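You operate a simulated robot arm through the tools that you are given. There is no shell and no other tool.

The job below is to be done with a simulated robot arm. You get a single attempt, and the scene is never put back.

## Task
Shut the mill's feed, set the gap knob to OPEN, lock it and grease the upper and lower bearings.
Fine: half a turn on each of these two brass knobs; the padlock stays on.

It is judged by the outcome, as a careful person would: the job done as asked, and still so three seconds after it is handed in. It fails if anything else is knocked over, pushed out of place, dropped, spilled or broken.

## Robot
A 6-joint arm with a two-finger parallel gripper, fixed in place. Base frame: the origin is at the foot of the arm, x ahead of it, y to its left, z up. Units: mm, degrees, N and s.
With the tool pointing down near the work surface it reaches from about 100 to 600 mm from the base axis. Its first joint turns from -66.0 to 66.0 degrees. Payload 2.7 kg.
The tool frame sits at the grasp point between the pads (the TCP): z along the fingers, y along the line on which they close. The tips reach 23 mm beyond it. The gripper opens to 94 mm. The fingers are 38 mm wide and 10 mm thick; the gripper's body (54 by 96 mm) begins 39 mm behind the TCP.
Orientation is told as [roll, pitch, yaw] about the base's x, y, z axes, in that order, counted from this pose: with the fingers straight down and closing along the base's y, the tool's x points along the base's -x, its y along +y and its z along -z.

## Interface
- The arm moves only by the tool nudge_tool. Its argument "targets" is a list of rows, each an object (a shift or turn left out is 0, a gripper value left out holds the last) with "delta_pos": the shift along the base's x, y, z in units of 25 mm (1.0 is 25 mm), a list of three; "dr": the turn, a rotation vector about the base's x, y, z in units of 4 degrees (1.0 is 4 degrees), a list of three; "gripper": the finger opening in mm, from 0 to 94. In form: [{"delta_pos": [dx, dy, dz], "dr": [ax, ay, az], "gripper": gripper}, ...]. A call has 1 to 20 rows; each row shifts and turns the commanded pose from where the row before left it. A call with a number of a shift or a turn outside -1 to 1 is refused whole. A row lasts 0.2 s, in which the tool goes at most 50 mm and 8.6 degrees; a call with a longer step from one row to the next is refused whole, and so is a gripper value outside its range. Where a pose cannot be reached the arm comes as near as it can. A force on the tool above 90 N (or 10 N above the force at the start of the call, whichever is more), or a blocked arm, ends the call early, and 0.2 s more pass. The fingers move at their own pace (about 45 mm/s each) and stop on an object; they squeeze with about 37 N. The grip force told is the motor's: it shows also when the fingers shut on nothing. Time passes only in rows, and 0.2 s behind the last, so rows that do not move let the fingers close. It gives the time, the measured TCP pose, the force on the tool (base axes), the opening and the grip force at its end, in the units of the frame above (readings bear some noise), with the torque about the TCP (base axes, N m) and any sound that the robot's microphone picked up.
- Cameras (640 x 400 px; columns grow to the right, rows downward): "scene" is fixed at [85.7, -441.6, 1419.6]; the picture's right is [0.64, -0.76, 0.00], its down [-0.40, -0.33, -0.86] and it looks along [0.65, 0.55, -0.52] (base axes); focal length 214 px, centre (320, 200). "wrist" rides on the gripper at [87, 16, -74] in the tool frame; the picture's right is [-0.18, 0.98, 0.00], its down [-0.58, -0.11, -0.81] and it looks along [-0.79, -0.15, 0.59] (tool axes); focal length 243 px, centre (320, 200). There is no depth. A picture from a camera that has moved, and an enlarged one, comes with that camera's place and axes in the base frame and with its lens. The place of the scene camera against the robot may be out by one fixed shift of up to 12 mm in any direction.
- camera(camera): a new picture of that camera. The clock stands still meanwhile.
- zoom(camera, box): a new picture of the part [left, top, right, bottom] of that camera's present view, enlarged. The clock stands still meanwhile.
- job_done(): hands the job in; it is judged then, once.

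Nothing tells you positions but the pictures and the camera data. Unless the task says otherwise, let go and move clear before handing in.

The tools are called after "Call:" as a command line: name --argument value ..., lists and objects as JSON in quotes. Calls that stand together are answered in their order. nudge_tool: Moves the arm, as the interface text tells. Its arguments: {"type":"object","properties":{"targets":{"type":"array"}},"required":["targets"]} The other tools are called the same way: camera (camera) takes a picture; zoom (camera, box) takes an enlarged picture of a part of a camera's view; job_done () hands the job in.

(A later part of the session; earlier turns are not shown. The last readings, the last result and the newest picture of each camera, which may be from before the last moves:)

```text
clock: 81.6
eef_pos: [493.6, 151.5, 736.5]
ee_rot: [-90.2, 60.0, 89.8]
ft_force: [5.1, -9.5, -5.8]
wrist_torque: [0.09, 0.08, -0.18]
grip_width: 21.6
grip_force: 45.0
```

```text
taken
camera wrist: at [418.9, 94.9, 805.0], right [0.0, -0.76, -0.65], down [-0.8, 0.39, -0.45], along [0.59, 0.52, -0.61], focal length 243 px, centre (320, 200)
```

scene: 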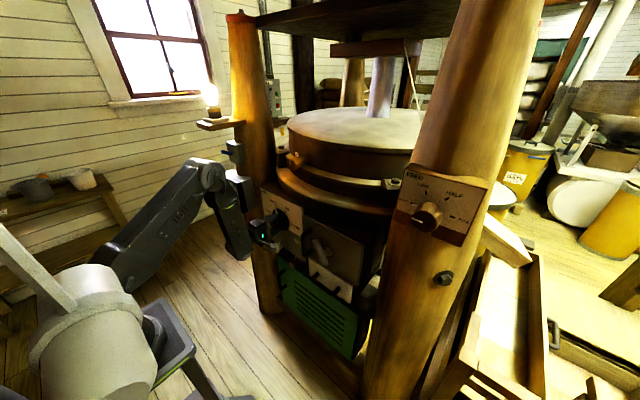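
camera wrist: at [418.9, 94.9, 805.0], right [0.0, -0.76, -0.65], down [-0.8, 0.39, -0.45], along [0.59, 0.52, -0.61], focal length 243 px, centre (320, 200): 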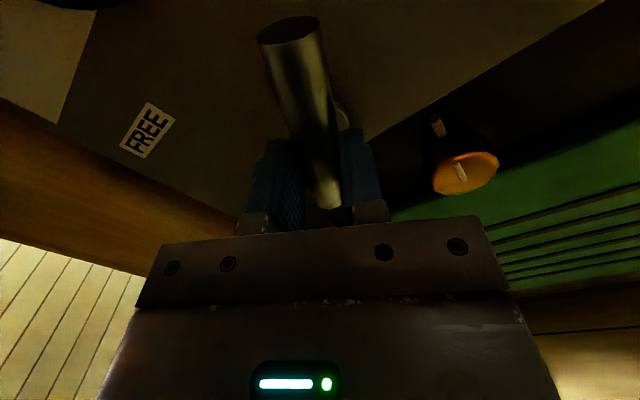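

The bar is held at 21.6 mm. I'll rotate clockwise toward LOCK in small steps.

Call:
nudge_tool --targets '[{"dr": [1, 0, 0]}, {"dr": [1, 0, 0]}, {"dr": [1, 0, 0]}]'

Call:
zoom --camera "scene" --box '[260, 210, 340, 270]'

```text
clock: 82.4
eef_pos: [493.6, 152.3, 735.2]
ee_rot: [-90.2, 48.3, 89.8]
ft_force: [-5.9, -13.0, -4.0]
wrist_torque: [-2.37, -0.31, -0.42]
grip_width: 28.9
grip_force: 44.9
```

```text
6.67 times, centred on (300, 240) of scene
camera zoom: at [85.6, -441.8, 1419.6], right [0.64, -0.76, 0.0], down [-0.4, -0.33, -0.86], along [0.65, 0.55, -0.52], focal length 1430 px, centre (453, -67)
```

zoom: 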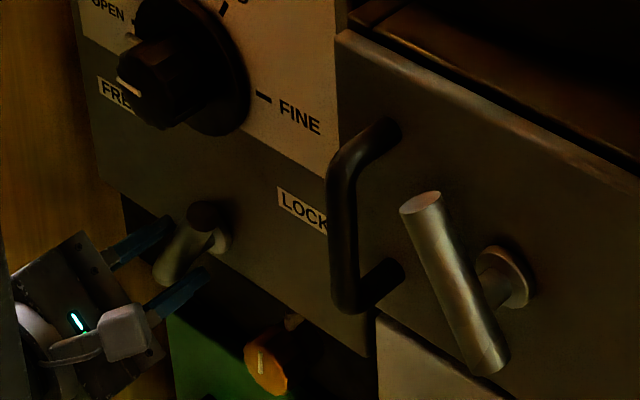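

The lever resisted with 2.4 N·m and the bar forced the pads open a little, so it may be against a stop. I'll undo that twist and then try a small counter-clockwise test to feel which way it moves.

Call:
nudge_tool --targets '[{"dr": [-1, 0, 0]}, {"dr": [-1, 0, 0]}, {"dr": [-1, 0, 0]}]'

Call:
nudge_tool --targets '[{"dr": [-1, 0, 0]}, {"dr": [-1, 0, 0]}]'

Call:
zoom --camera "scene" --box '[260, 210, 340, 270]'

Call:
camera --camera "wrist"

```text
clock: 83.2
eef_pos: [493.2, 151.2, 736.8]
ee_rot: [-89.6, 60.0, 90.5]
ft_force: [-1.8, -10.2, -21.7]
wrist_torque: [0.13, -0.02, -0.43]
grip_width: 21.5
grip_force: 44.3
```

```text
clock: 83.8
eef_pos: [493.3, 152.5, 736.3]
ee_rot: [-89.6, 68.2, 90.5]
ft_force: [-4.3, -12.9, -12.8]
wrist_torque: [0.11, 1.48, 0.25]
grip_width: 21.7
grip_force: 45.3
```

```text
6.67 times, centred on (300, 240) of scene
camera zoom: at [85.9, -441.8, 1419.5], right [0.64, -0.76, 0.0], down [-0.4, -0.33, -0.86], along [0.65, 0.55, -0.52], focal length 1430 px, centre (453, -67)
```

zoom: 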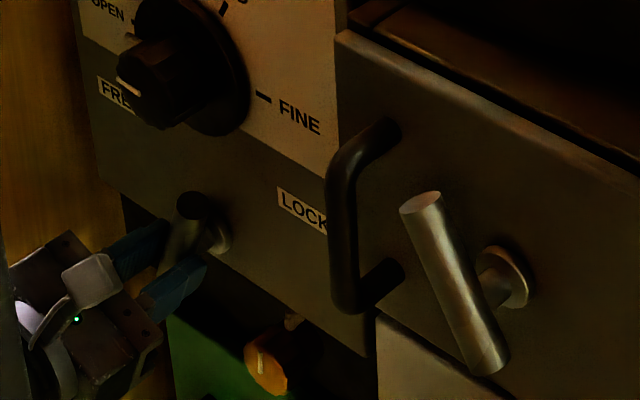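

```text
taken
camera wrist: at [419.7, 105.2, 811.7], right [0.0, -0.84, -0.54], down [-0.81, 0.32, -0.5], along [0.59, 0.43, -0.68], focal length 243 px, centre (320, 200)
```

wrist: 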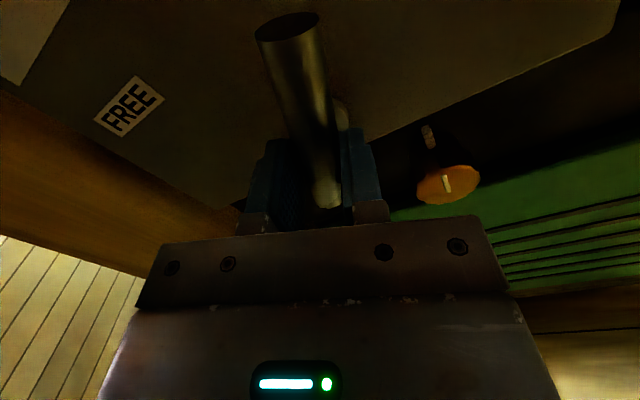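

The lever moves freely counter-clockwise but stops clockwise at about +30°. I'll swing it further counter-clockwise to find its other end and understand its range.

Call:
nudge_tool --targets '[{"dr": [-1, 0, 0]}, {"dr": [-1, 0, 0]}, {"dr": [-1, 0, 0]}, {"dr": [-1, 0, 0]}, {"dr": [-1, 0, 0]}, {"dr": [-1, 0, 0]}]'

Call:
zoom --camera "scene" --box '[250, 200, 330, 260]'

Call:
camera --camera "wrist"

```text
clock: 85.2
eef_pos: [494.8, 152.8, 736.4]
ee_rot: [85.3, 87.7, -94.5]
ft_force: [-9.9, -3.1, -17.9]
wrist_torque: [0.0, 0.02, -0.09]
grip_width: 21.7
grip_force: 45.1
```

```text
6.67 times, centred on (290, 230) of scene
camera zoom: at [85.8, -441.6, 1419.6], right [0.64, -0.76, 0.0], down [-0.4, -0.33, -0.86], along [0.65, 0.55, -0.52], focal length 1430 px, centre (520, 0)
```

zoom: 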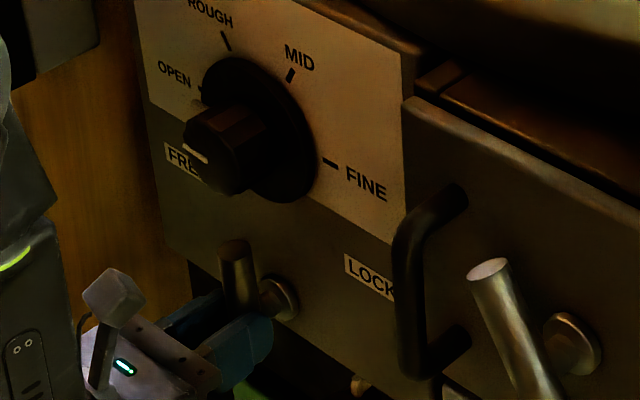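

```text
taken
camera wrist: at [419.8, 139.7, 824.6], right [0.0, -0.99, -0.15], down [-0.81, 0.08, -0.58], along [0.59, 0.12, -0.8], focal length 243 px, centre (320, 200)
```

wrist: 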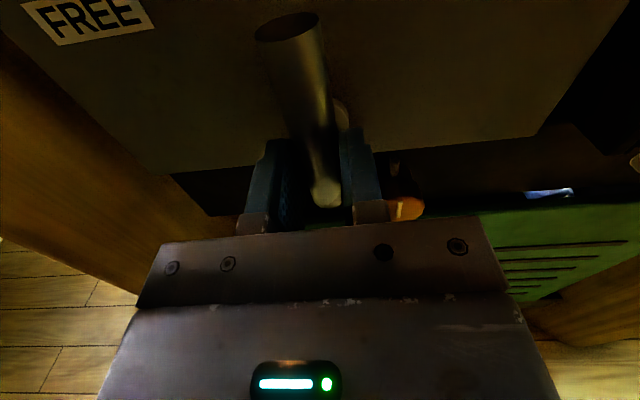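

Call:
nudge_tool --targets '[{"dr": [-1, 0, 0]}, {"dr": [-1, 0, 0]}, {"dr": [-1, 0, 0]}, {"dr": [-1, 0, 0]}, {"dr": [-1, 0, 0]}, {"dr": [-1, 0, 0]}]'

Call:
zoom --camera "scene" --box '[250, 200, 330, 260]'

```text
clock: 86.6
eef_pos: [493.4, 152.6, 736.6]
ee_rot: [89.4, 63.7, -90.2]
ft_force: [-11.4, 4.6, -15.1]
wrist_torque: [-0.05, 0.8, -0.26]
grip_width: 21.4
grip_force: 44.8
```

```text
6.67 times, centred on (290, 230) of scene
camera zoom: at [85.8, -441.4, 1419.7], right [0.64, -0.76, 0.0], down [-0.4, -0.33, -0.86], along [0.65, 0.55, -0.52], focal length 1430 px, centre (520, 0)
```

zoom: 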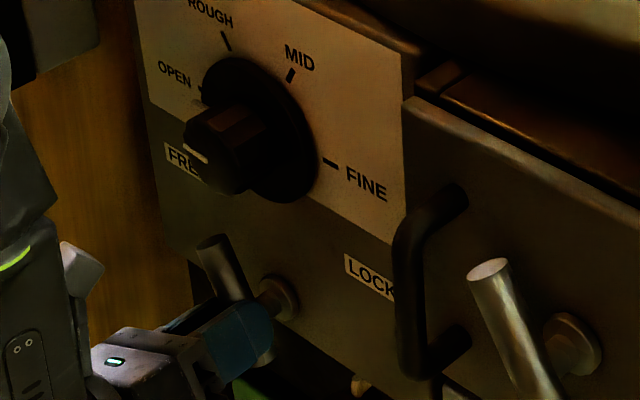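

Call:
nudge_tool --targets '[{"dr": [-1, 0, 0]}, {"dr": [-1, 0, 0]}, {"dr": [-1, 0, 0]}, {"dr": [-1, 0, 0]}, {"dr": [-1, 0, 0]}]'

Call:
zoom --camera "scene" --box '[250, 200, 330, 260]'

```text
clock: 87.8
eef_pos: [494.8, 153.3, 738.4]
ee_rot: [90.3, 44.2, -89.4]
ft_force: [-13.9, 16.1, -6.5]
wrist_torque: [2.59, 0.38, 0.17]
grip_width: 31.8
grip_force: 44.6
```

```text
6.67 times, centred on (290, 230) of scene
camera zoom: at [85.6, -441.4, 1419.7], right [0.64, -0.76, 0.0], down [-0.4, -0.33, -0.86], along [0.65, 0.55, -0.52], focal length 1430 px, centre (520, 0)
```

zoom: 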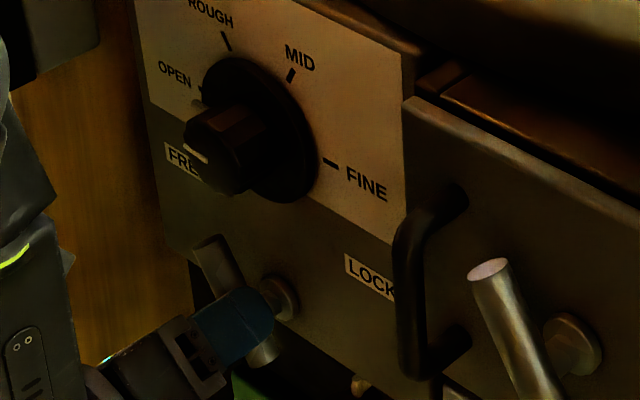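

The lever's range is about ±30°. It's now at the FREE stop, and the earlier clockwise stop was the LOCK end. Before locking, I'll use this view to double-check the gap knob.

Call:
camera --camera "wrist"

Call:
zoom --camera "scene" --box '[262, 195, 302, 230]'

```text
taken
camera wrist: at [419.5, 204.6, 811.3], right [0.01, -0.82, 0.58], down [-0.8, -0.35, -0.49], along [0.6, -0.46, -0.66], focal length 243 px, centre (320, 200)
```

wrist: 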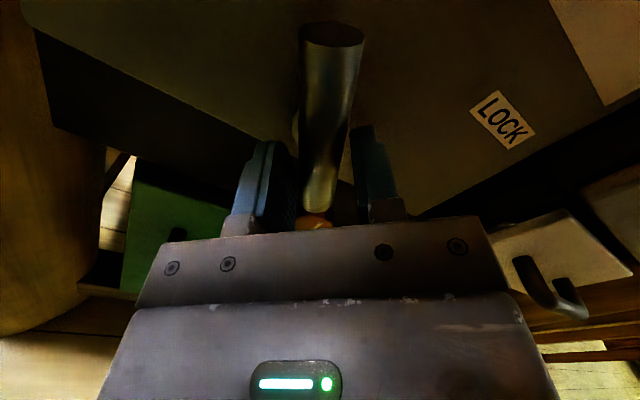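

```text
11.43 times, centred on (282, 212) of scene
camera zoom: at [85.6, -441.4, 1419.7], right [0.64, -0.76, 0.0], down [-0.4, -0.33, -0.86], along [0.65, 0.55, -0.52], focal length 2451 px, centre (754, 57)
```

zoom: 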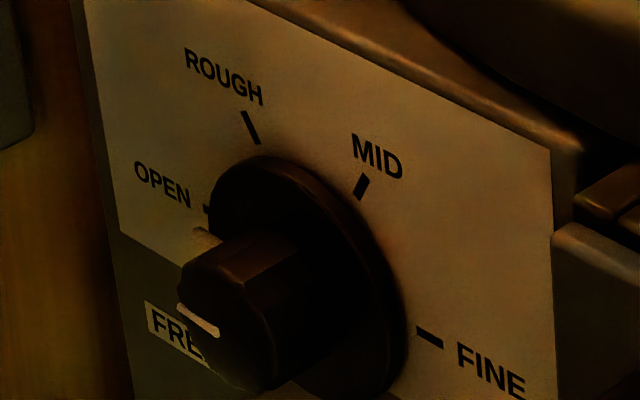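

The gap line agrees with OPEN to within 1–2°. Now I'll swing the lever clockwise all the way to the LOCK stop.

Call:
nudge_tool --targets '[{"dr": [1, 0, 0]}, {"dr": [1, 0, 0]}, {"dr": [1, 0, 0]}, {"dr": [1, 0, 0]}, {"dr": [1, 0, 0]}, {"dr": [1, 0, 0]}, {"dr": [1, 0, 0]}, {"dr": [1, 0, 0]}, {"dr": [1, 0, 0]}, {"dr": [1, 0, 0]}, {"dr": [1, 0, 0]}, {"dr": [1, 0, 0]}, {"dr": [1, 0, 0]}, {"dr": [1, 0, 0]}, {"dr": [1, 0, 0]}, {"dr": [1, 0, 0]}, {"dr": [1, 0, 0]}, {"dr": [1, 0, 0]}, {"dr": [1, 0, 0]}]'

Call:
zoom --camera "scene" --box '[250, 200, 330, 260]'

Call:
camera --camera "wrist"

```text
clock: 91.8
eef_pos: [494.4, 151.1, 736.7]
ee_rot: [-90.0, 60.0, 89.9]
ft_force: [-8.3, -2.7, -16.2]
wrist_torque: [0.06, 0.18, 0.17]
grip_width: 21.9
grip_force: 44.8
```

```text
6.67 times, centred on (290, 230) of scene
camera zoom: at [85.8, -441.6, 1419.6], right [0.64, -0.76, 0.0], down [-0.4, -0.33, -0.86], along [0.65, 0.55, -0.52], focal length 1430 px, centre (520, 0)
```

zoom: 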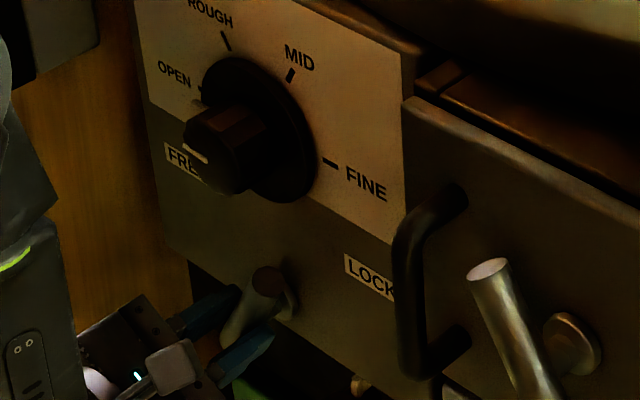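

```text
taken
camera wrist: at [420.3, 94.8, 804.8], right [0.0, -0.76, -0.65], down [-0.81, 0.38, -0.45], along [0.59, 0.52, -0.61], focal length 243 px, centre (320, 200)
```

wrist: 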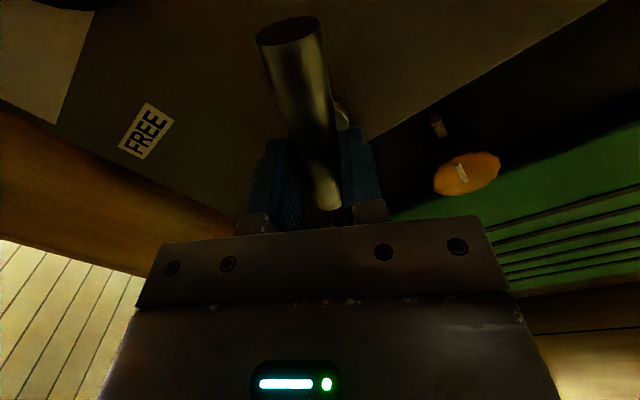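

The lever is back at the +30° mark. I'll push a little further to confirm the stop and seat it fully at LOCK.

Call:
nudge_tool --targets '[{"dr": [1, 0, 0]}, {"dr": [1, 0, 0]}]'

Call:
zoom --camera "scene" --box '[250, 200, 330, 260]'

```text
clock: 92.4
eef_pos: [495.7, 152.3, 737.8]
ee_rot: [-90.3, 52.4, 89.6]
ft_force: [-13.9, -10.3, -6.2]
wrist_torque: [-2.18, 0.16, -0.15]
grip_width: 26.1
grip_force: 44.8
```

```text
6.67 times, centred on (290, 230) of scene
camera zoom: at [85.5, -441.8, 1419.6], right [0.64, -0.76, 0.0], down [-0.4, -0.33, -0.86], along [0.65, 0.55, -0.52], focal length 1430 px, centre (520, 0)
```

zoom: 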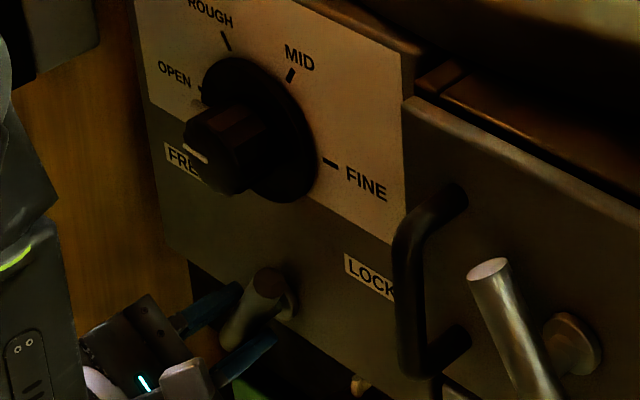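

The lever is firmly against the LOCK stop. I'll take out the twist, open the fingers and back straight off.

Call:
nudge_tool --targets '[{"dr": [-1, 0, 0]}, {"dr": [-0.8, 0, 0]}, {"gripper": 60}, {"gripper": 60}, {"delta_pos": [-0.5, 0, 0]}, {"delta_pos": [-0.6, 0, 0]}, {"delta_pos": [-0.6, 0, 0]}, {"delta_pos": [-0.6, 0, 0]}, {"delta_pos": [-0.6, 0, 0]}]'

Call:
camera --camera "wrist"

Call:
zoom --camera "scene" --box '[250, 200, 330, 260]'

```text
clock: 94.4
eef_pos: [420.7, 152.0, 737.6]
ee_rot: [-90.5, 59.4, 89.7]
ft_force: [-0.1, -0.1, -0.2]
wrist_torque: [-0.02, 0.01, 0.03]
grip_width: 60.1
grip_force: 0.1
```

```text
taken
camera wrist: at [346.6, 95.1, 804.8], right [0.0, -0.75, -0.66], down [-0.81, 0.39, -0.45], along [0.59, 0.53, -0.6], focal length 243 px, centre (320, 200)
```

wrist: 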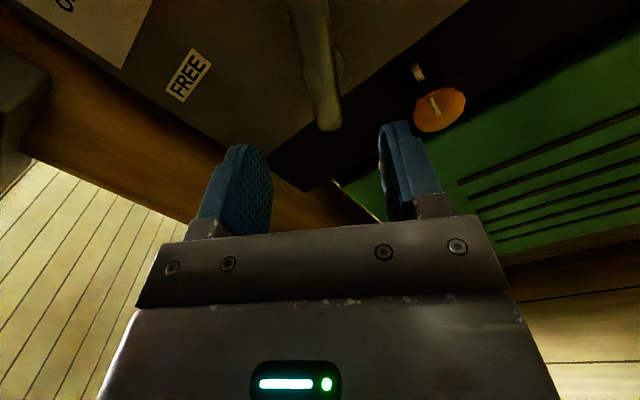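

```text
6.67 times, centred on (290, 230) of scene
camera zoom: at [85.7, -441.6, 1419.6], right [0.64, -0.76, 0.0], down [-0.4, -0.33, -0.86], along [0.65, 0.55, -0.52], focal length 1430 px, centre (520, 0)
```

zoom: 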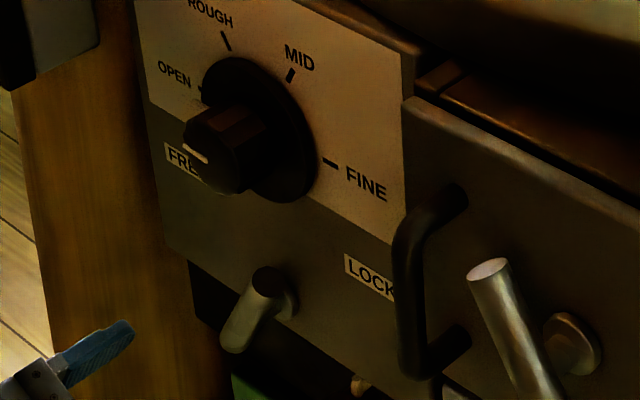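

The lever stays at LOCK. I'll check that the lock actually holds the gap knob by gripping it and trying a few degrees very gently.

Call:
nudge_tool --targets '[{"delta_pos": [0, 0, 0.93], "dr": [-0.96, 0, 0], "gripper": 94}, {"delta_pos": [0, 0, 0.93], "dr": [-0.96, 0, 0]}, {"delta_pos": [0, 0, 0.93], "dr": [-0.96, 0, 0]}, {"delta_pos": [0, 0, 0.93], "dr": [-0.96, 0, 0]}, {"delta_pos": [0, 0, 0.93], "dr": [-0.96, 0, 0]}, {"delta_pos": [0, 0, 0.91]}, {}]'

Call:
zoom --camera "wrist" --box '[210, 40, 410, 165]'

```text
clock: 96.0
eef_pos: [423.2, 153.2, 876.0]
ee_rot: [-90.7, 78.6, 89.4]
ft_force: [-0.3, 0.2, 0.5]
wrist_torque: [0.01, -0.02, -0.01]
grip_width: 94.1
grip_force: 0.0
```

```text
3.20 times, centred on (310, 102) of wrist
camera zoom: at [348.3, 120.7, 958.5], right [0.0, -0.93, -0.38], down [-0.81, 0.22, -0.55], along [0.59, 0.3, -0.75], focal length 776 px, centre (352, 512)
```

zoom: 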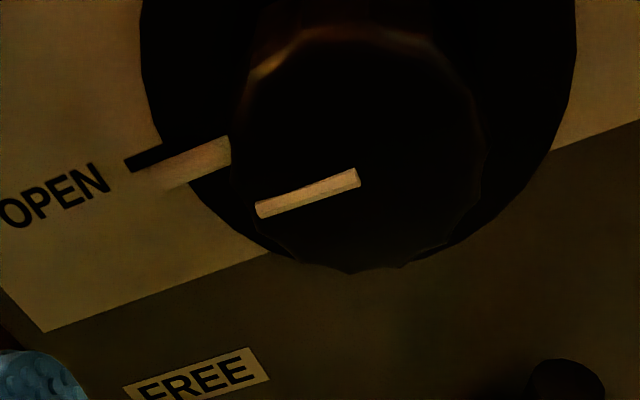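

The line is on OPEN to within 1–2°. Now the gentle lock test.

Call:
nudge_tool --targets '[{"delta_pos": [0.7, 0, 0]}, {"delta_pos": [0.7, 0, 0]}, {"delta_pos": [0.7, 0, 0]}, {"delta_pos": [0.7, 0, 0]}, {"delta_pos": [0.3, 0, 0]}, {"gripper": 40}, {"gripper": 40}, {"gripper": 40}, {"gripper": 40}, {"gripper": 40}]'

Call:
nudge_tool --targets '[{"dr": [0.6, 0, 0]}, {"dr": [0.6, 0, 0]}, {}]'

Call:
zoom --camera "scene" --box '[262, 195, 302, 230]'

```text
clock: 98.2
eef_pos: [501.4, 152.7, 874.2]
ee_rot: [-90.7, 78.4, 89.4]
ft_force: [4.0, -2.9, -2.4]
wrist_torque: [0.02, -0.2, -0.21]
grip_width: 52.8
grip_force: 45.4
```

```text
clock: 99.0
eef_pos: [500.1, 152.6, 874.0]
ee_rot: [-89.9, 73.8, 90.2]
ft_force: [28.6, 6.8, -17.7]
wrist_torque: [0.02, 0.45, -0.48]
grip_width: 53.0
grip_force: 44.6
```

```text
11.43 times, centred on (282, 212) of scene
camera zoom: at [86.7, -441.4, 1419.6], right [0.64, -0.76, 0.0], down [-0.4, -0.33, -0.86], along [0.65, 0.55, -0.52], focal length 2451 px, centre (754, 57)
```

zoom: 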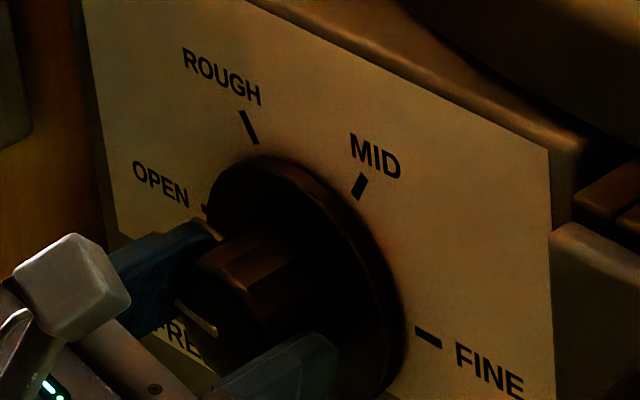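

The knob moved with no resistance, so this lever position doesn't hold it. I'll turn it back to the OPEN stop.

Call:
nudge_tool --targets '[{"dr": [-0.6, 0, 0]}, {"dr": [-0.6, 0, 0]}, {"dr": [-0.5, 0, 0]}, {}]'

Call:
zoom --camera "scene" --box '[262, 195, 302, 230]'

```text
clock: 100.0
eef_pos: [499.9, 152.6, 874.9]
ee_rot: [-90.0, 80.6, 90.1]
ft_force: [10.1, 11.6, -10.0]
wrist_torque: [0.89, 1.17, -0.29]
grip_width: 52.9
grip_force: 45.2
```

```text
11.43 times, centred on (282, 212) of scene
camera zoom: at [86.1, -441.3, 1419.7], right [0.64, -0.76, 0.0], down [-0.4, -0.33, -0.86], along [0.65, 0.55, -0.52], focal length 2451 px, centre (754, 57)
```

zoom: 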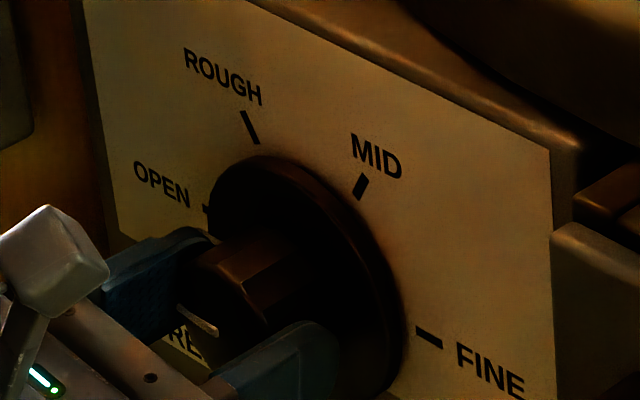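

The knob is back against the OPEN stop. At the start the lever was already leaning toward LOCK and yet the knob was free, so I want to know what the other end does. I'll release the knob and move back to the lever.

Call:
nudge_tool --targets '[{"gripper": 94}, {"gripper": 94}, {"gripper": 94}, {"delta_pos": [-0.7, 0, 0]}, {"delta_pos": [-0.7, 0, 0]}, {"delta_pos": [-0.7, 0, 0]}, {"delta_pos": [-0.8, 0, 0]}, {"delta_pos": [0, 0, -0.93], "dr": [1, 0, 0], "gripper": 50}, {"delta_pos": [0, 0, -0.93], "dr": [1, 0, 0]}, {"delta_pos": [0, 0, -0.93], "dr": [1, 0, 0]}, {"delta_pos": [0, 0, -0.93], "dr": [1, 0, 0]}, {"delta_pos": [0, 0, -0.93], "dr": [1, 0, 0]}, {"delta_pos": [0, 0, -0.87], "dr": [0.2, 0, 0]}, {}]'

Call:
zoom --camera "scene" --box '[250, 190, 330, 260]'

Call:
zoom --camera "scene" --box '[262, 195, 302, 230]'

```text
clock: 103.0
eef_pos: [425.3, 154.9, 735.2]
ee_rot: [-90.4, 59.7, 89.7]
ft_force: [0.7, 0.0, -0.4]
wrist_torque: [-0.01, -0.01, -0.01]
grip_width: 50.2
grip_force: 0.0
```

```text
5.71 times, centred on (290, 225) of scene
camera zoom: at [85.7, -441.6, 1419.6], right [0.64, -0.76, 0.0], down [-0.4, -0.33, -0.86], along [0.65, 0.55, -0.52], focal length 1226 px, centre (491, 57)
```

zoom: 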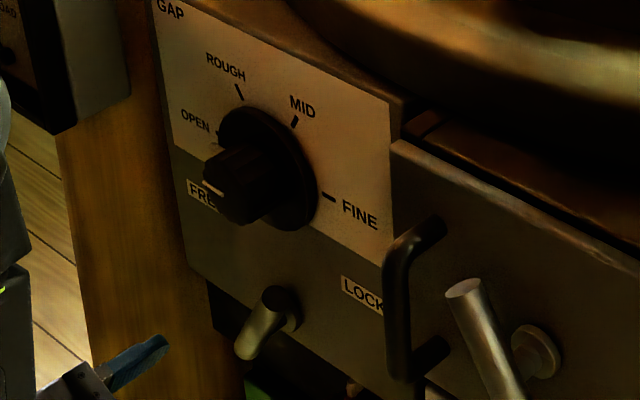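

```text
11.43 times, centred on (282, 212) of scene
camera zoom: at [85.7, -441.6, 1419.6], right [0.64, -0.76, 0.0], down [-0.4, -0.33, -0.86], along [0.65, 0.55, -0.52], focal length 2451 px, centre (754, 57)
```

zoom: 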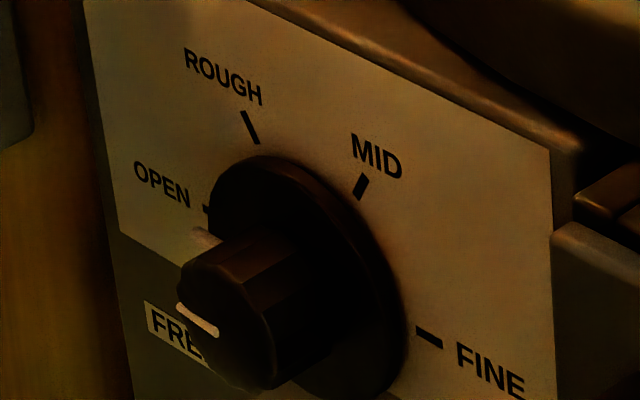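

The gap knob is still on OPEN. I'll grip the lever again and swing it to the other stop for the test.

Call:
nudge_tool --targets '[{"delta_pos": [0.7, -0.06, 0.04]}, {"delta_pos": [0.7, -0.04, 0.02]}, {"delta_pos": [0.7, 0, 0]}, {"delta_pos": [0.65, 0, 0]}, {"gripper": 5}, {"gripper": 5}, {"gripper": 5}, {"gripper": 5}]'

Call:
nudge_tool --targets '[{"dr": [-1, 0, 0]}, {"dr": [-1, 0, 0]}, {"dr": [-1, 0, 0]}, {"dr": [-1, 0, 0]}, {"dr": [-1, 0, 0]}, {"dr": [-1, 0, 0]}, {"dr": [-1, 0, 0]}, {"dr": [-1, 0, 0]}, {"dr": [-1, 0, 0]}, {"dr": [-1, 0, 0]}, {"dr": [-1, 0, 0]}, {"dr": [-1, 0, 0]}, {"dr": [-1, 0, 0]}, {"dr": [-1, 0, 0]}, {"dr": [-1, 0, 0]}, {"dr": [-0.8, 0, 0]}]'

Call:
zoom --camera "scene" --box '[250, 200, 330, 260]'

```text
clock: 104.8
eef_pos: [496.3, 150.3, 738.5]
ee_rot: [-89.9, 59.8, 89.8]
ft_force: [10.9, -18.9, -13.2]
wrist_torque: [-0.34, 0.54, -0.12]
grip_width: 21.6
grip_force: 45.0
```

```text
clock: 108.2
eef_pos: [495.6, 153.8, 739.2]
ee_rot: [89.8, 57.2, -89.2]
ft_force: [9.2, 37.9, -15.7]
wrist_torque: [1.91, 1.04, 0.11]
grip_width: 22.8
grip_force: 44.8
```

```text
6.67 times, centred on (290, 230) of scene
camera zoom: at [86.2, -440.9, 1419.8], right [0.64, -0.76, 0.0], down [-0.4, -0.33, -0.86], along [0.65, 0.55, -0.52], focal length 1430 px, centre (520, 0)
```

zoom: 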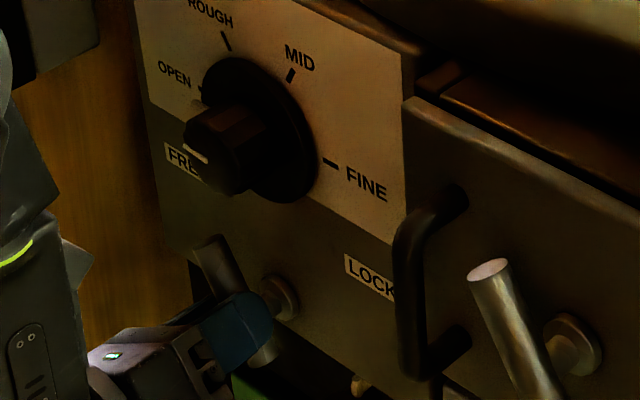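

The lever is at the other stop. I'll release it, go up to the gap knob and repeat the gentle test.

Call:
nudge_tool --targets '[{"dr": [0.5, 0, 0]}, {"gripper": 60}, {"gripper": 60}, {"delta_pos": [-0.5, 0, 0]}, {"delta_pos": [-0.6, 0, 0]}, {"delta_pos": [-0.6, 0, 0]}, {"delta_pos": [-0.6, 0, 0]}, {"delta_pos": [-0.6, 0, 0]}]'

Call:
zoom --camera "scene" --box '[250, 200, 330, 260]'

Call:
nudge_tool --targets '[{"delta_pos": [0, 0, 0.5], "dr": [1, 0, 0], "gripper": 94}, {"delta_pos": [0, 0, 0.5], "dr": [1, 0, 0]}, {"delta_pos": [0, 0, 0.5], "dr": [1, 0, 0]}, {"delta_pos": [0, 0, 0.5], "dr": [1, 0, 0]}, {"delta_pos": [0, 0, 0.5], "dr": [1, 0, 0]}, {"delta_pos": [0, 0, 0.5], "dr": [1, 0, 0]}, {"delta_pos": [0, 0, 0.5], "dr": [1, 0, 0]}, {"delta_pos": [0, 0, 0.5], "dr": [1, 0, 0]}, {"delta_pos": [0, 0, 0.5], "dr": [1, 0, 0]}, {"delta_pos": [0, 0, 0.5], "dr": [1, 0, 0]}, {"delta_pos": [0, 0, 0.5], "dr": [0.5, 0, 0]}, {}]'

```text
clock: 110.0
eef_pos: [424.8, 148.4, 739.4]
ee_rot: [90.1, 59.1, -89.7]
ft_force: [0.1, 0.0, -0.1]
wrist_torque: [0.02, 0.01, -0.02]
grip_width: 59.9
grip_force: 0.1
```

```text
6.67 times, centred on (290, 230) of scene
camera zoom: at [85.7, -441.6, 1419.6], right [0.64, -0.76, 0.0], down [-0.4, -0.33, -0.86], along [0.65, 0.55, -0.52], focal length 1430 px, centre (520, 0)
```

zoom: 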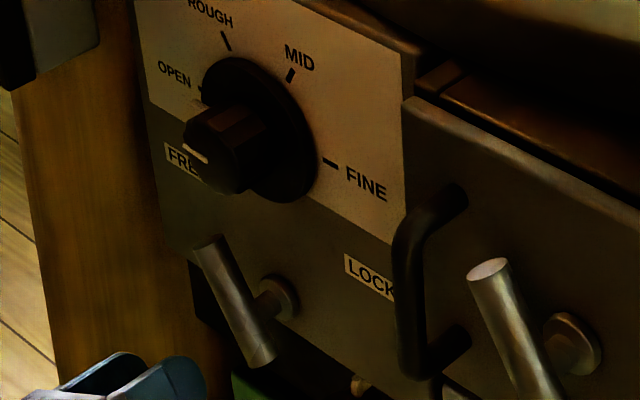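

```text
clock: 112.6
eef_pos: [423.4, 148.2, 878.0]
ee_rot: [-90.7, 78.9, 89.5]
ft_force: [0.8, -0.7, 0.0]
wrist_torque: [0.0, 0.01, 0.01]
grip_width: 93.9
grip_force: 0.0
```

Call:
nudge_tool --targets '[{"delta_pos": [0.7, 0.18, -0.1]}, {"delta_pos": [0.7, 0, 0]}, {"delta_pos": [0.7, 0, 0]}, {"delta_pos": [0.7, 0, 0]}, {"delta_pos": [0.3, 0, 0]}, {"gripper": 40}, {"gripper": 40}, {"gripper": 40}, {"gripper": 40}, {"gripper": 40}]'

Call:
nudge_tool --targets '[{"dr": [0.6, 0, 0]}, {"dr": [0.6, 0, 0]}, {}]'

Call:
zoom --camera "scene" --box '[262, 195, 302, 230]'

```text
clock: 114.8
eef_pos: [501.7, 153.2, 873.4]
ee_rot: [-90.5, 78.9, 89.4]
ft_force: [3.2, -16.3, -3.7]
wrist_torque: [0.1, -0.23, -0.02]
grip_width: 52.7
grip_force: 44.6
```

```text
clock: 115.6
eef_pos: [502.4, 151.9, 873.6]
ee_rot: [-90.8, 74.0, 89.2]
ft_force: [23.9, -13.8, -3.6]
wrist_torque: [0.05, 0.98, 0.28]
grip_width: 52.8
grip_force: 44.9
```

```text
11.43 times, centred on (282, 212) of scene
camera zoom: at [86.4, -442.0, 1419.5], right [0.64, -0.76, 0.0], down [-0.4, -0.33, -0.86], along [0.65, 0.55, -0.52], focal length 2451 px, centre (754, 57)
```

zoom: 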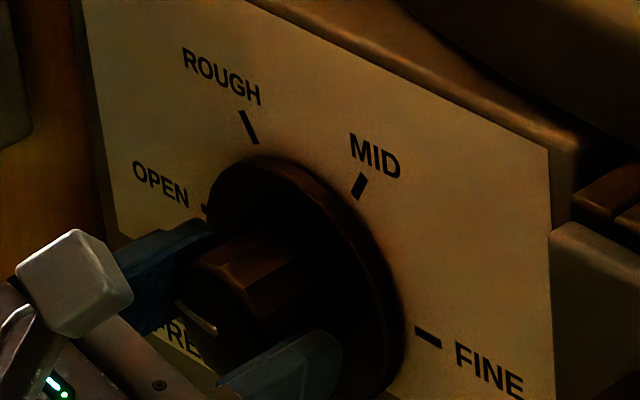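

The knob is just as free here, so the lever isn't mechanically coupled and the label decides: LOCK is to the right. I'll return the knob to the OPEN stop, release it, and go back to the lever.

Call:
nudge_tool --targets '[{"dr": [-0.6, 0, 0]}, {"dr": [-0.6, 0, 0]}, {"dr": [-0.6, 0, 0]}, {}]'

Call:
nudge_tool --targets '[{"dr": [0.3, 0, 0]}, {"gripper": 94}, {"gripper": 94}, {"gripper": 94}, {"delta_pos": [-0.7, 0, 0]}, {"delta_pos": [-0.7, 0, 0]}, {"delta_pos": [-0.7, 0, 0]}, {"delta_pos": [-0.8, 0, 0]}, {}]'

Call:
zoom --camera "wrist" --box '[210, 40, 410, 165]'

Call:
zoom --camera "scene" --box '[262, 195, 302, 230]'

```text
clock: 116.6
eef_pos: [501.8, 152.3, 873.0]
ee_rot: [-90.5, 81.3, 89.4]
ft_force: [17.0, -17.8, -9.6]
wrist_torque: [1.31, -0.21, 0.25]
grip_width: 53.0
grip_force: 45.3
```

```text
clock: 118.6
eef_pos: [428.0, 152.0, 874.8]
ee_rot: [-91.0, 80.1, 89.2]
ft_force: [-0.7, -0.2, -0.6]
wrist_torque: [0.02, 0.02, -0.03]
grip_width: 94.0
grip_force: 0.0
```

```text
3.20 times, centred on (310, 102) of wrist
camera zoom: at [353.6, 122.7, 959.6], right [0.0, -0.94, -0.35], down [-0.81, 0.2, -0.56], along [0.59, 0.28, -0.75], focal length 776 px, centre (352, 512)
```

zoom: 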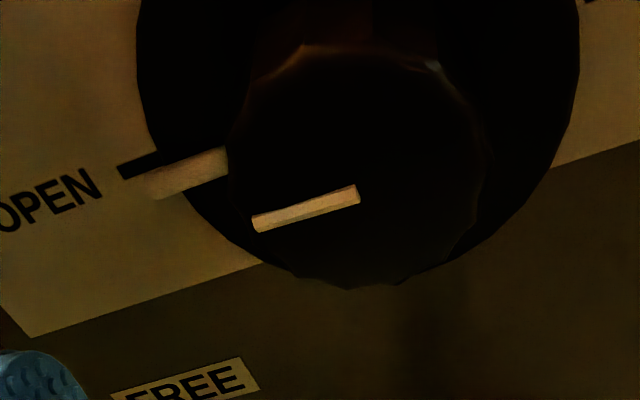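

```text
11.43 times, centred on (282, 212) of scene
camera zoom: at [85.7, -441.6, 1419.6], right [0.64, -0.76, 0.0], down [-0.4, -0.33, -0.86], along [0.65, 0.55, -0.52], focal length 2451 px, centre (754, 57)
```

zoom: 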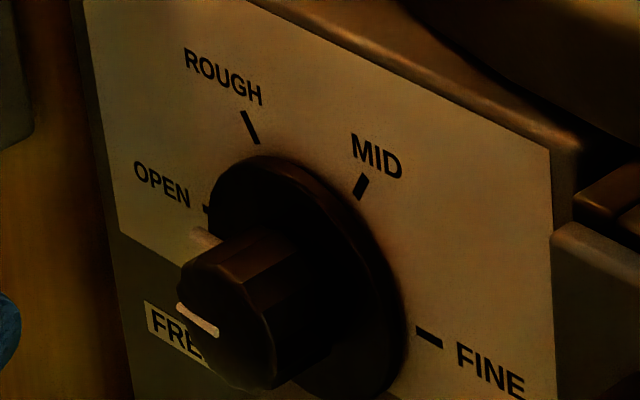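

The knob is on OPEN. Now back to the lever, aligned with its present FREE lean.

Call:
nudge_tool --targets '[{"delta_pos": [0, 0, -0.55], "dr": [-1, 0, 0], "gripper": 50}, {"delta_pos": [0, 0, -0.55], "dr": [-1, 0, 0]}, {"delta_pos": [0, 0, -0.55], "dr": [-1, 0, 0]}, {"delta_pos": [0, 0, -0.55], "dr": [-1, 0, 0]}, {"delta_pos": [0, 0, -0.55], "dr": [-1, 0, 0]}, {"delta_pos": [0, 0, -0.55], "dr": [-1, 0, 0]}, {"delta_pos": [0, 0, -0.55], "dr": [-1, 0, 0]}, {"delta_pos": [0, 0, -0.55], "dr": [-1, 0, 0]}, {"delta_pos": [0, 0, -0.55], "dr": [-1, 0, 0]}, {"delta_pos": [0, 0, -0.55], "dr": [-1, 0, 0]}, {}]'

Call:
camera --camera "wrist"

```text
clock: 121.0
eef_pos: [426.4, 155.1, 735.4]
ee_rot: [90.1, 59.8, -89.7]
ft_force: [-1.4, -0.2, -0.2]
wrist_torque: [-0.01, 0.01, 0.01]
grip_width: 50.3
grip_force: 0.0
```

```text
taken
camera wrist: at [352.3, 184.6, 819.8], right [0.0, -0.94, 0.34], down [-0.81, -0.2, -0.56], along [0.59, -0.27, -0.76], focal length 243 px, centre (320, 200)
```

wrist: 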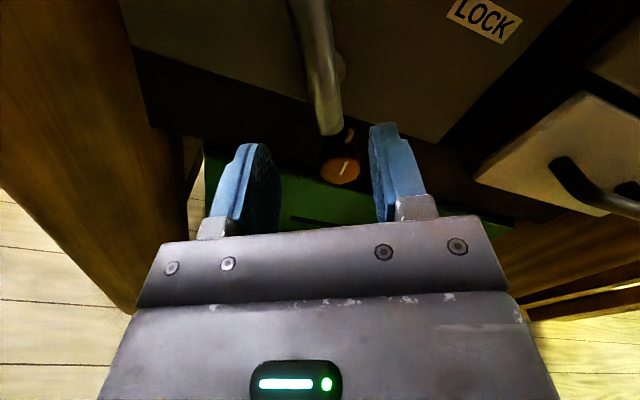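

Call:
nudge_tool --targets '[{"delta_pos": [0.7, -0.1, 0.06]}, {"delta_pos": [0.7, 0, 0]}, {"delta_pos": [0.7, 0, 0]}, {"delta_pos": [0.6, 0, 0]}, {"gripper": 5}, {"gripper": 5}, {"gripper": 5}, {"gripper": 5}]'

Call:
nudge_tool --targets '[{"dr": [1, 0, 0]}, {"dr": [1, 0, 0]}, {"dr": [1, 0, 0]}, {"dr": [1, 0, 0]}, {"dr": [1, 0, 0]}, {"dr": [1, 0, 0]}, {"dr": [1, 0, 0]}, {"dr": [1, 0, 0]}, {"dr": [1, 0, 0]}, {"dr": [1, 0, 0]}, {"dr": [1, 0, 0]}, {"dr": [1, 0, 0]}, {"dr": [1, 0, 0]}, {"dr": [1, 0, 0]}, {"dr": [1, 0, 0]}, {"dr": [1, 0, 0]}, {"dr": [0.6, 0, 0]}]'

Call:
zoom --camera "scene" --box '[250, 200, 330, 260]'

```text
clock: 122.8
eef_pos: [494.9, 152.6, 738.1]
ee_rot: [89.5, 59.9, -89.7]
ft_force: [9.6, 31.2, -21.0]
wrist_torque: [0.23, 0.45, 0.11]
grip_width: 22.0
grip_force: 45.0
```

```text
clock: 126.4
eef_pos: [496.3, 150.6, 737.5]
ee_rot: [-90.1, 53.8, 89.7]
ft_force: [-8.5, -12.0, -2.1]
wrist_torque: [-2.15, 0.14, -0.11]
grip_width: 24.9
grip_force: 45.0
```

```text
6.67 times, centred on (290, 230) of scene
camera zoom: at [85.6, -441.8, 1419.6], right [0.64, -0.76, 0.0], down [-0.4, -0.33, -0.86], along [0.65, 0.55, -0.52], focal length 1430 px, centre (520, 0)
```

zoom: 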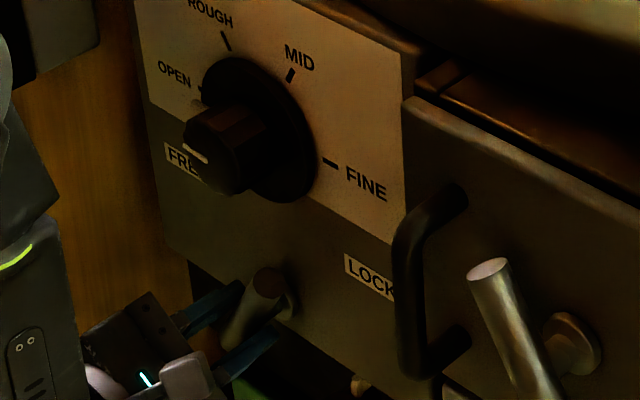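

The lever is seated at LOCK. I'll relax the twist, release, back off and then go down toward the lower brass knob.

Call:
nudge_tool --targets '[{"dr": [-1, 0, 0]}, {"dr": [-0.6, 0, 0]}, {"gripper": 60}, {"gripper": 60}, {"delta_pos": [-0.5, 0, 0]}, {"delta_pos": [-0.6, 0, 0]}, {"delta_pos": [-0.6, 0, 0]}, {"delta_pos": [-0.6, 0, 0]}, {"delta_pos": [-0.6, 0, 0]}]'

Call:
zoom --camera "scene" --box '[250, 200, 330, 260]'

Call:
nudge_tool --targets '[{"delta_pos": [0, -0.7, -0.6], "dr": [-1, 0, 0]}, {"delta_pos": [0, -0.7, -0.6], "dr": [-1, 0, 0]}, {"delta_pos": [0, -0.7, -0.6], "dr": [-1, 0, 0]}, {"delta_pos": [0, 0, -0.6], "dr": [-1, 0, 0]}, {"delta_pos": [0, 0, -0.5], "dr": [-1, 0, 0]}, {"delta_pos": [0, 0, -0.5], "dr": [-1, 0, 0]}, {"dr": [-1, 0, 0]}, {"dr": [-1, 0, 0]}, {}]'

Call:
camera --camera "wrist"

Call:
camera --camera "scene"

```text
clock: 128.4
eef_pos: [425.1, 154.3, 737.2]
ee_rot: [-90.5, 60.1, 89.7]
ft_force: [0.1, -0.2, -0.2]
wrist_torque: [0.0, -0.01, 0.04]
grip_width: 59.9
grip_force: 0.1
```

```text
6.67 times, centred on (290, 230) of scene
camera zoom: at [85.7, -441.6, 1419.6], right [0.64, -0.76, 0.0], down [-0.4, -0.33, -0.86], along [0.65, 0.55, -0.52], focal length 1430 px, centre (520, 0)
```

zoom: 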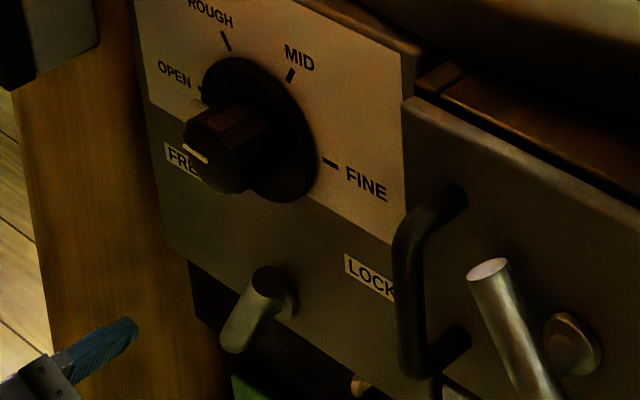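

```text
clock: 130.4
eef_pos: [417.3, 117.5, 654.5]
ee_rot: [93.3, 87.8, -86.6]
ft_force: [-0.2, 0.5, -0.4]
wrist_torque: [0.01, 0.0, -0.01]
grip_width: 60.2
grip_force: 0.1
out of reach, approached as far as the arm can: row 3
```

```text
taken
camera wrist: at [343.5, 104.5, 742.3], right [0.0, -0.99, -0.15], down [-0.8, 0.09, -0.59], along [0.59, 0.12, -0.8], focal length 243 px, centre (320, 200)
```

wrist: 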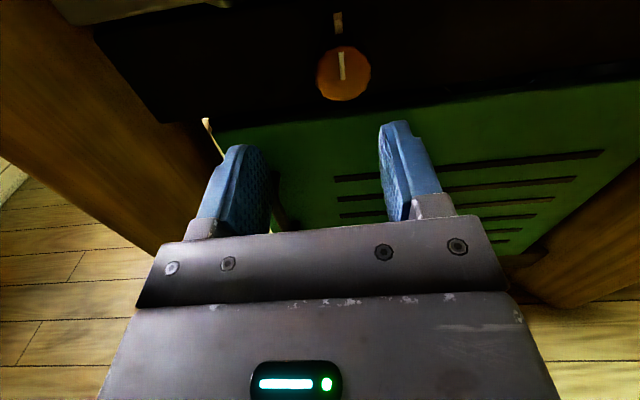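

```text
taken
```

scene: 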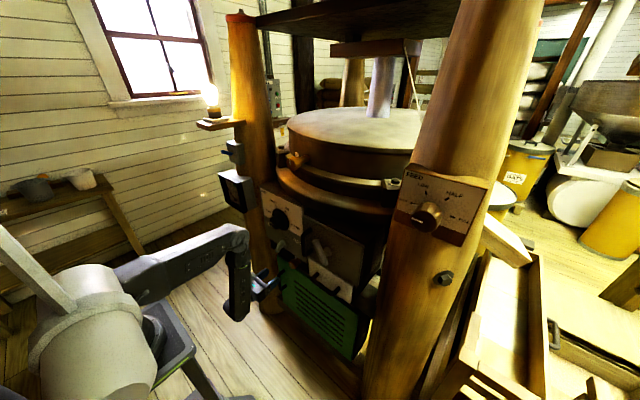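

The lever is on LOCK. One row reported out of reach as I moved right, so I'll carefully try the last few millimetres toward the lower brass knob's line.

Call:
nudge_tool --targets '[{"delta_pos": [0.2, -0.3, 0]}, {"delta_pos": [0.2, -0.3, 0]}]'

Call:
zoom --camera "wrist" --box '[260, 0, 420, 110]'

```text
clock: 131.0
eef_pos: [419.2, 116.1, 654.3]
ee_rot: [93.8, 87.9, -86.3]
ft_force: [0.0, 0.0, -0.1]
wrist_torque: [-0.02, -0.02, -0.02]
grip_width: 59.9
grip_force: 0.0
out of reach, approached as far as the arm can: row 1, 2
```

```text
3.64 times, centred on (340, 55) of wrist
camera zoom: at [343.6, 104.4, 742.4], right [0.0, -0.99, -0.15], down [-0.8, 0.09, -0.59], along [0.59, 0.12, -0.8], focal length 882 px, centre (247, 727)
```

zoom: 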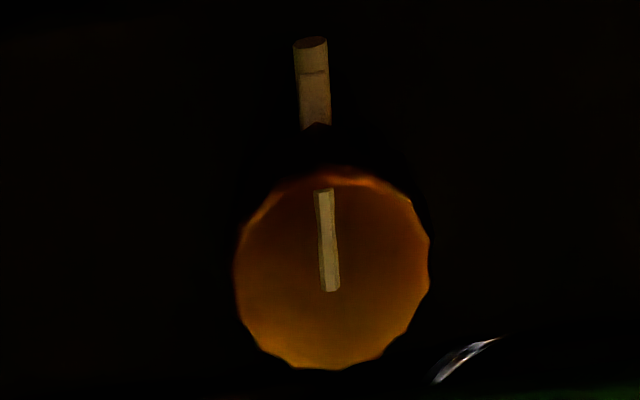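

The lower knob's face centre is at about (525, 100, 650). The limit may be from folding too close to the base, so I'll move forward a bit, where the space is clear, and then sideways.

Call:
nudge_tool --targets '[{"delta_pos": [0.6, 0, 0]}, {"delta_pos": [0.6, 0, 0]}, {"delta_pos": [0, -0.3, 0]}, {"delta_pos": [0, -0.3, 0]}]'

Call:
camera --camera "wrist"

```text
clock: 132.0
eef_pos: [443.1, 125.8, 655.6]
ee_rot: [93.5, 87.9, -86.7]
ft_force: [0.0, 0.6, 1.0]
wrist_torque: [-0.02, 0.03, 0.01]
grip_width: 60.0
grip_force: 0.2
out of reach, approached as far as the arm can: row 1, 2, 3, 4
```

```text
taken
camera wrist: at [368.9, 112.6, 743.4], right [0.0, -0.99, -0.15], down [-0.8, 0.09, -0.59], along [0.59, 0.12, -0.8], focal length 243 px, centre (320, 200)
```

wrist: 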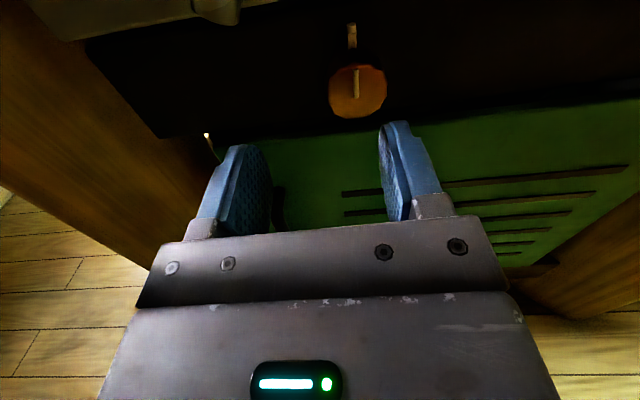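

The allowed y depends on the arm's heading, so a wrist joint is limiting. I'll check whether it's the tool roll by rolling a bit and retrying the sideways move.

Call:
nudge_tool --targets '[{"dr": [1, 0, 0]}, {"dr": [1, 0, 0]}, {"dr": [1, 0, 0]}, {"dr": [1, 0, 0]}, {"dr": [1, 0, 0]}, {"dr": [1, 0, 0]}, {"dr": [1, 0, 0]}, {"dr": [1, 0, 0]}, {"delta_pos": [0, -0.4, 0]}, {"delta_pos": [0, -0.4, 0]}]'

```text
clock: 134.2
eef_pos: [436.6, 120.6, 653.8]
ee_rot: [-90.4, 60.0, 89.3]
ft_force: [0.1, -0.4, 0.2]
wrist_torque: [0.01, 0.01, -0.01]
grip_width: 60.1
grip_force: 0.1
out of reach, approached as far as the arm can: row 9, 10
```

The limit is forearm roll, not tool roll. Yawing the tool ~16° to the right should give room, and if the fingers close vertically they still grip the knob squarely despite the yaw. I'll set that orientation in free space.

Call:
nudge_tool --targets '[{"dr": [0, 0, -1], "gripper": 64}, {"dr": [0, 0, -1]}, {"dr": [0, 0, -1]}, {"dr": [0, 0, -1]}, {"delta_pos": [0, -0.4, 0]}, {"delta_pos": [0, -0.4, 0]}, {}]'

Call:
camera --camera "wrist"

```text
clock: 135.8
eef_pos: [436.9, 101.2, 656.0]
ee_rot: [-90.4, 60.2, 73.7]
ft_force: [0.1, 0.8, 0.5]
wrist_torque: [0.04, -0.01, -0.04]
grip_width: 64.0
grip_force: 0.0
```

```text
taken
camera wrist: at [348.4, 67.9, 724.0], right [-0.21, -0.73, -0.65], down [-0.67, 0.59, -0.45], along [0.71, 0.34, -0.61], focal length 243 px, centre (320, 200)
```

wrist: 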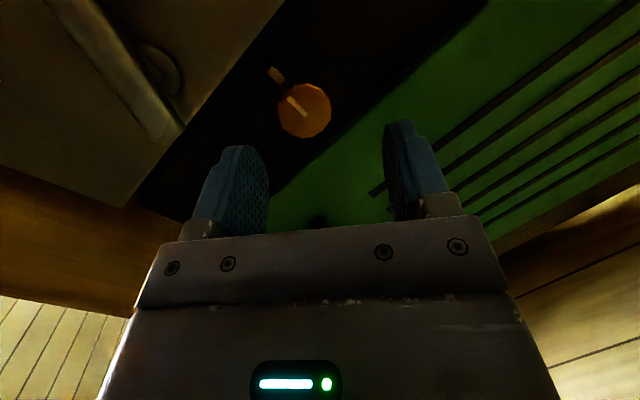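

No reach problems with the yaw. I'll roll about the tool's own axis until the fingers close vertically.

Call:
nudge_tool --targets '[{"dr": [0.961, -0.276, 0]}, {"dr": [0.961, -0.276, 0]}, {"dr": [0.961, -0.276, 0]}, {"dr": [0.961, -0.276, 0]}, {"dr": [0.961, -0.276, 0]}, {"dr": [0.961, -0.276, 0]}, {"dr": [0.961, -0.276, 0]}, {"dr": [0.961, -0.276, 0]}, {"dr": [0.961, -0.276, 0]}, {"dr": [0.961, -0.276, 0]}, {"dr": [0.961, -0.276, 0]}, {"dr": [0.961, -0.276, 0]}, {"dr": [0.961, -0.276, 0]}, {"dr": [0.961, -0.276, 0]}, {"dr": [0.961, -0.276, 0]}]'

Call:
camera --camera "wrist"

```text
clock: 139.0
eef_pos: [434.7, 101.1, 655.3]
ee_rot: [-90.3, 0.1, 73.8]
ft_force: [0.0, -0.1, -0.2]
wrist_torque: [0.0, -0.02, 0.04]
grip_width: 64.2
grip_force: 0.0
```

```text
taken
camera wrist: at [340.4, 39.8, 640.2], right [0.05, 0.17, -0.98], down [-0.61, 0.78, 0.11], along [0.79, 0.6, 0.15], focal length 243 px, centre (320, 200)
```

wrist: 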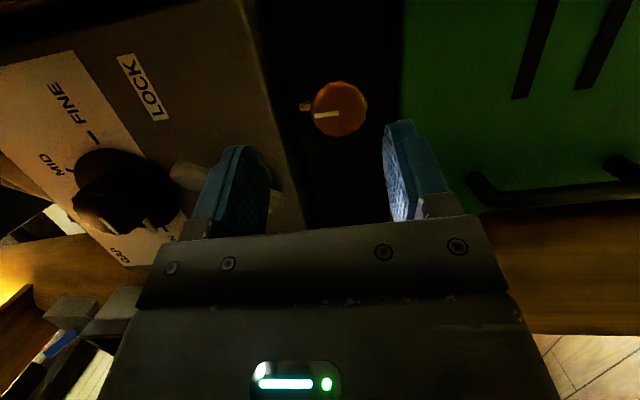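

Call:
zoom --camera "wrist" --box '[270, 50, 410, 150]'

Call:
zoom --camera "scene" --box '[260, 230, 340, 290]'

```text
4.00 times, centred on (340, 100) of wrist
camera zoom: at [340.4, 39.8, 640.2], right [0.05, 0.17, -0.98], down [-0.61, 0.78, 0.11], along [0.79, 0.6, 0.15], focal length 970 px, centre (240, 600)
```

zoom: 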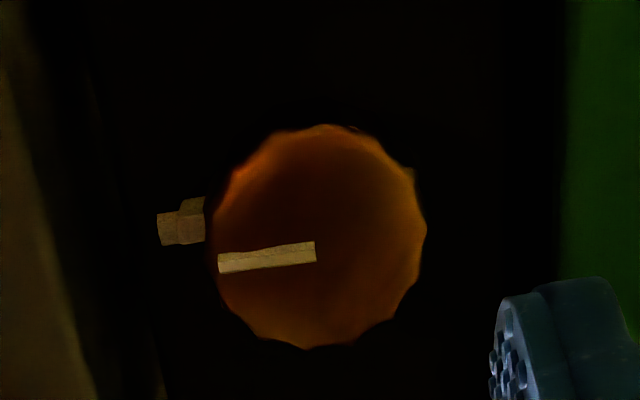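

```text
6.67 times, centred on (300, 260) of scene
camera zoom: at [85.7, -441.6, 1419.6], right [0.64, -0.76, 0.0], down [-0.4, -0.33, -0.86], along [0.65, 0.55, -0.52], focal length 1430 px, centre (453, -200)
```

zoom: 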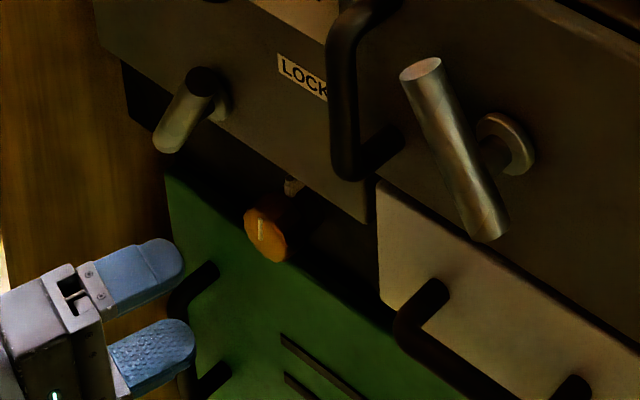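

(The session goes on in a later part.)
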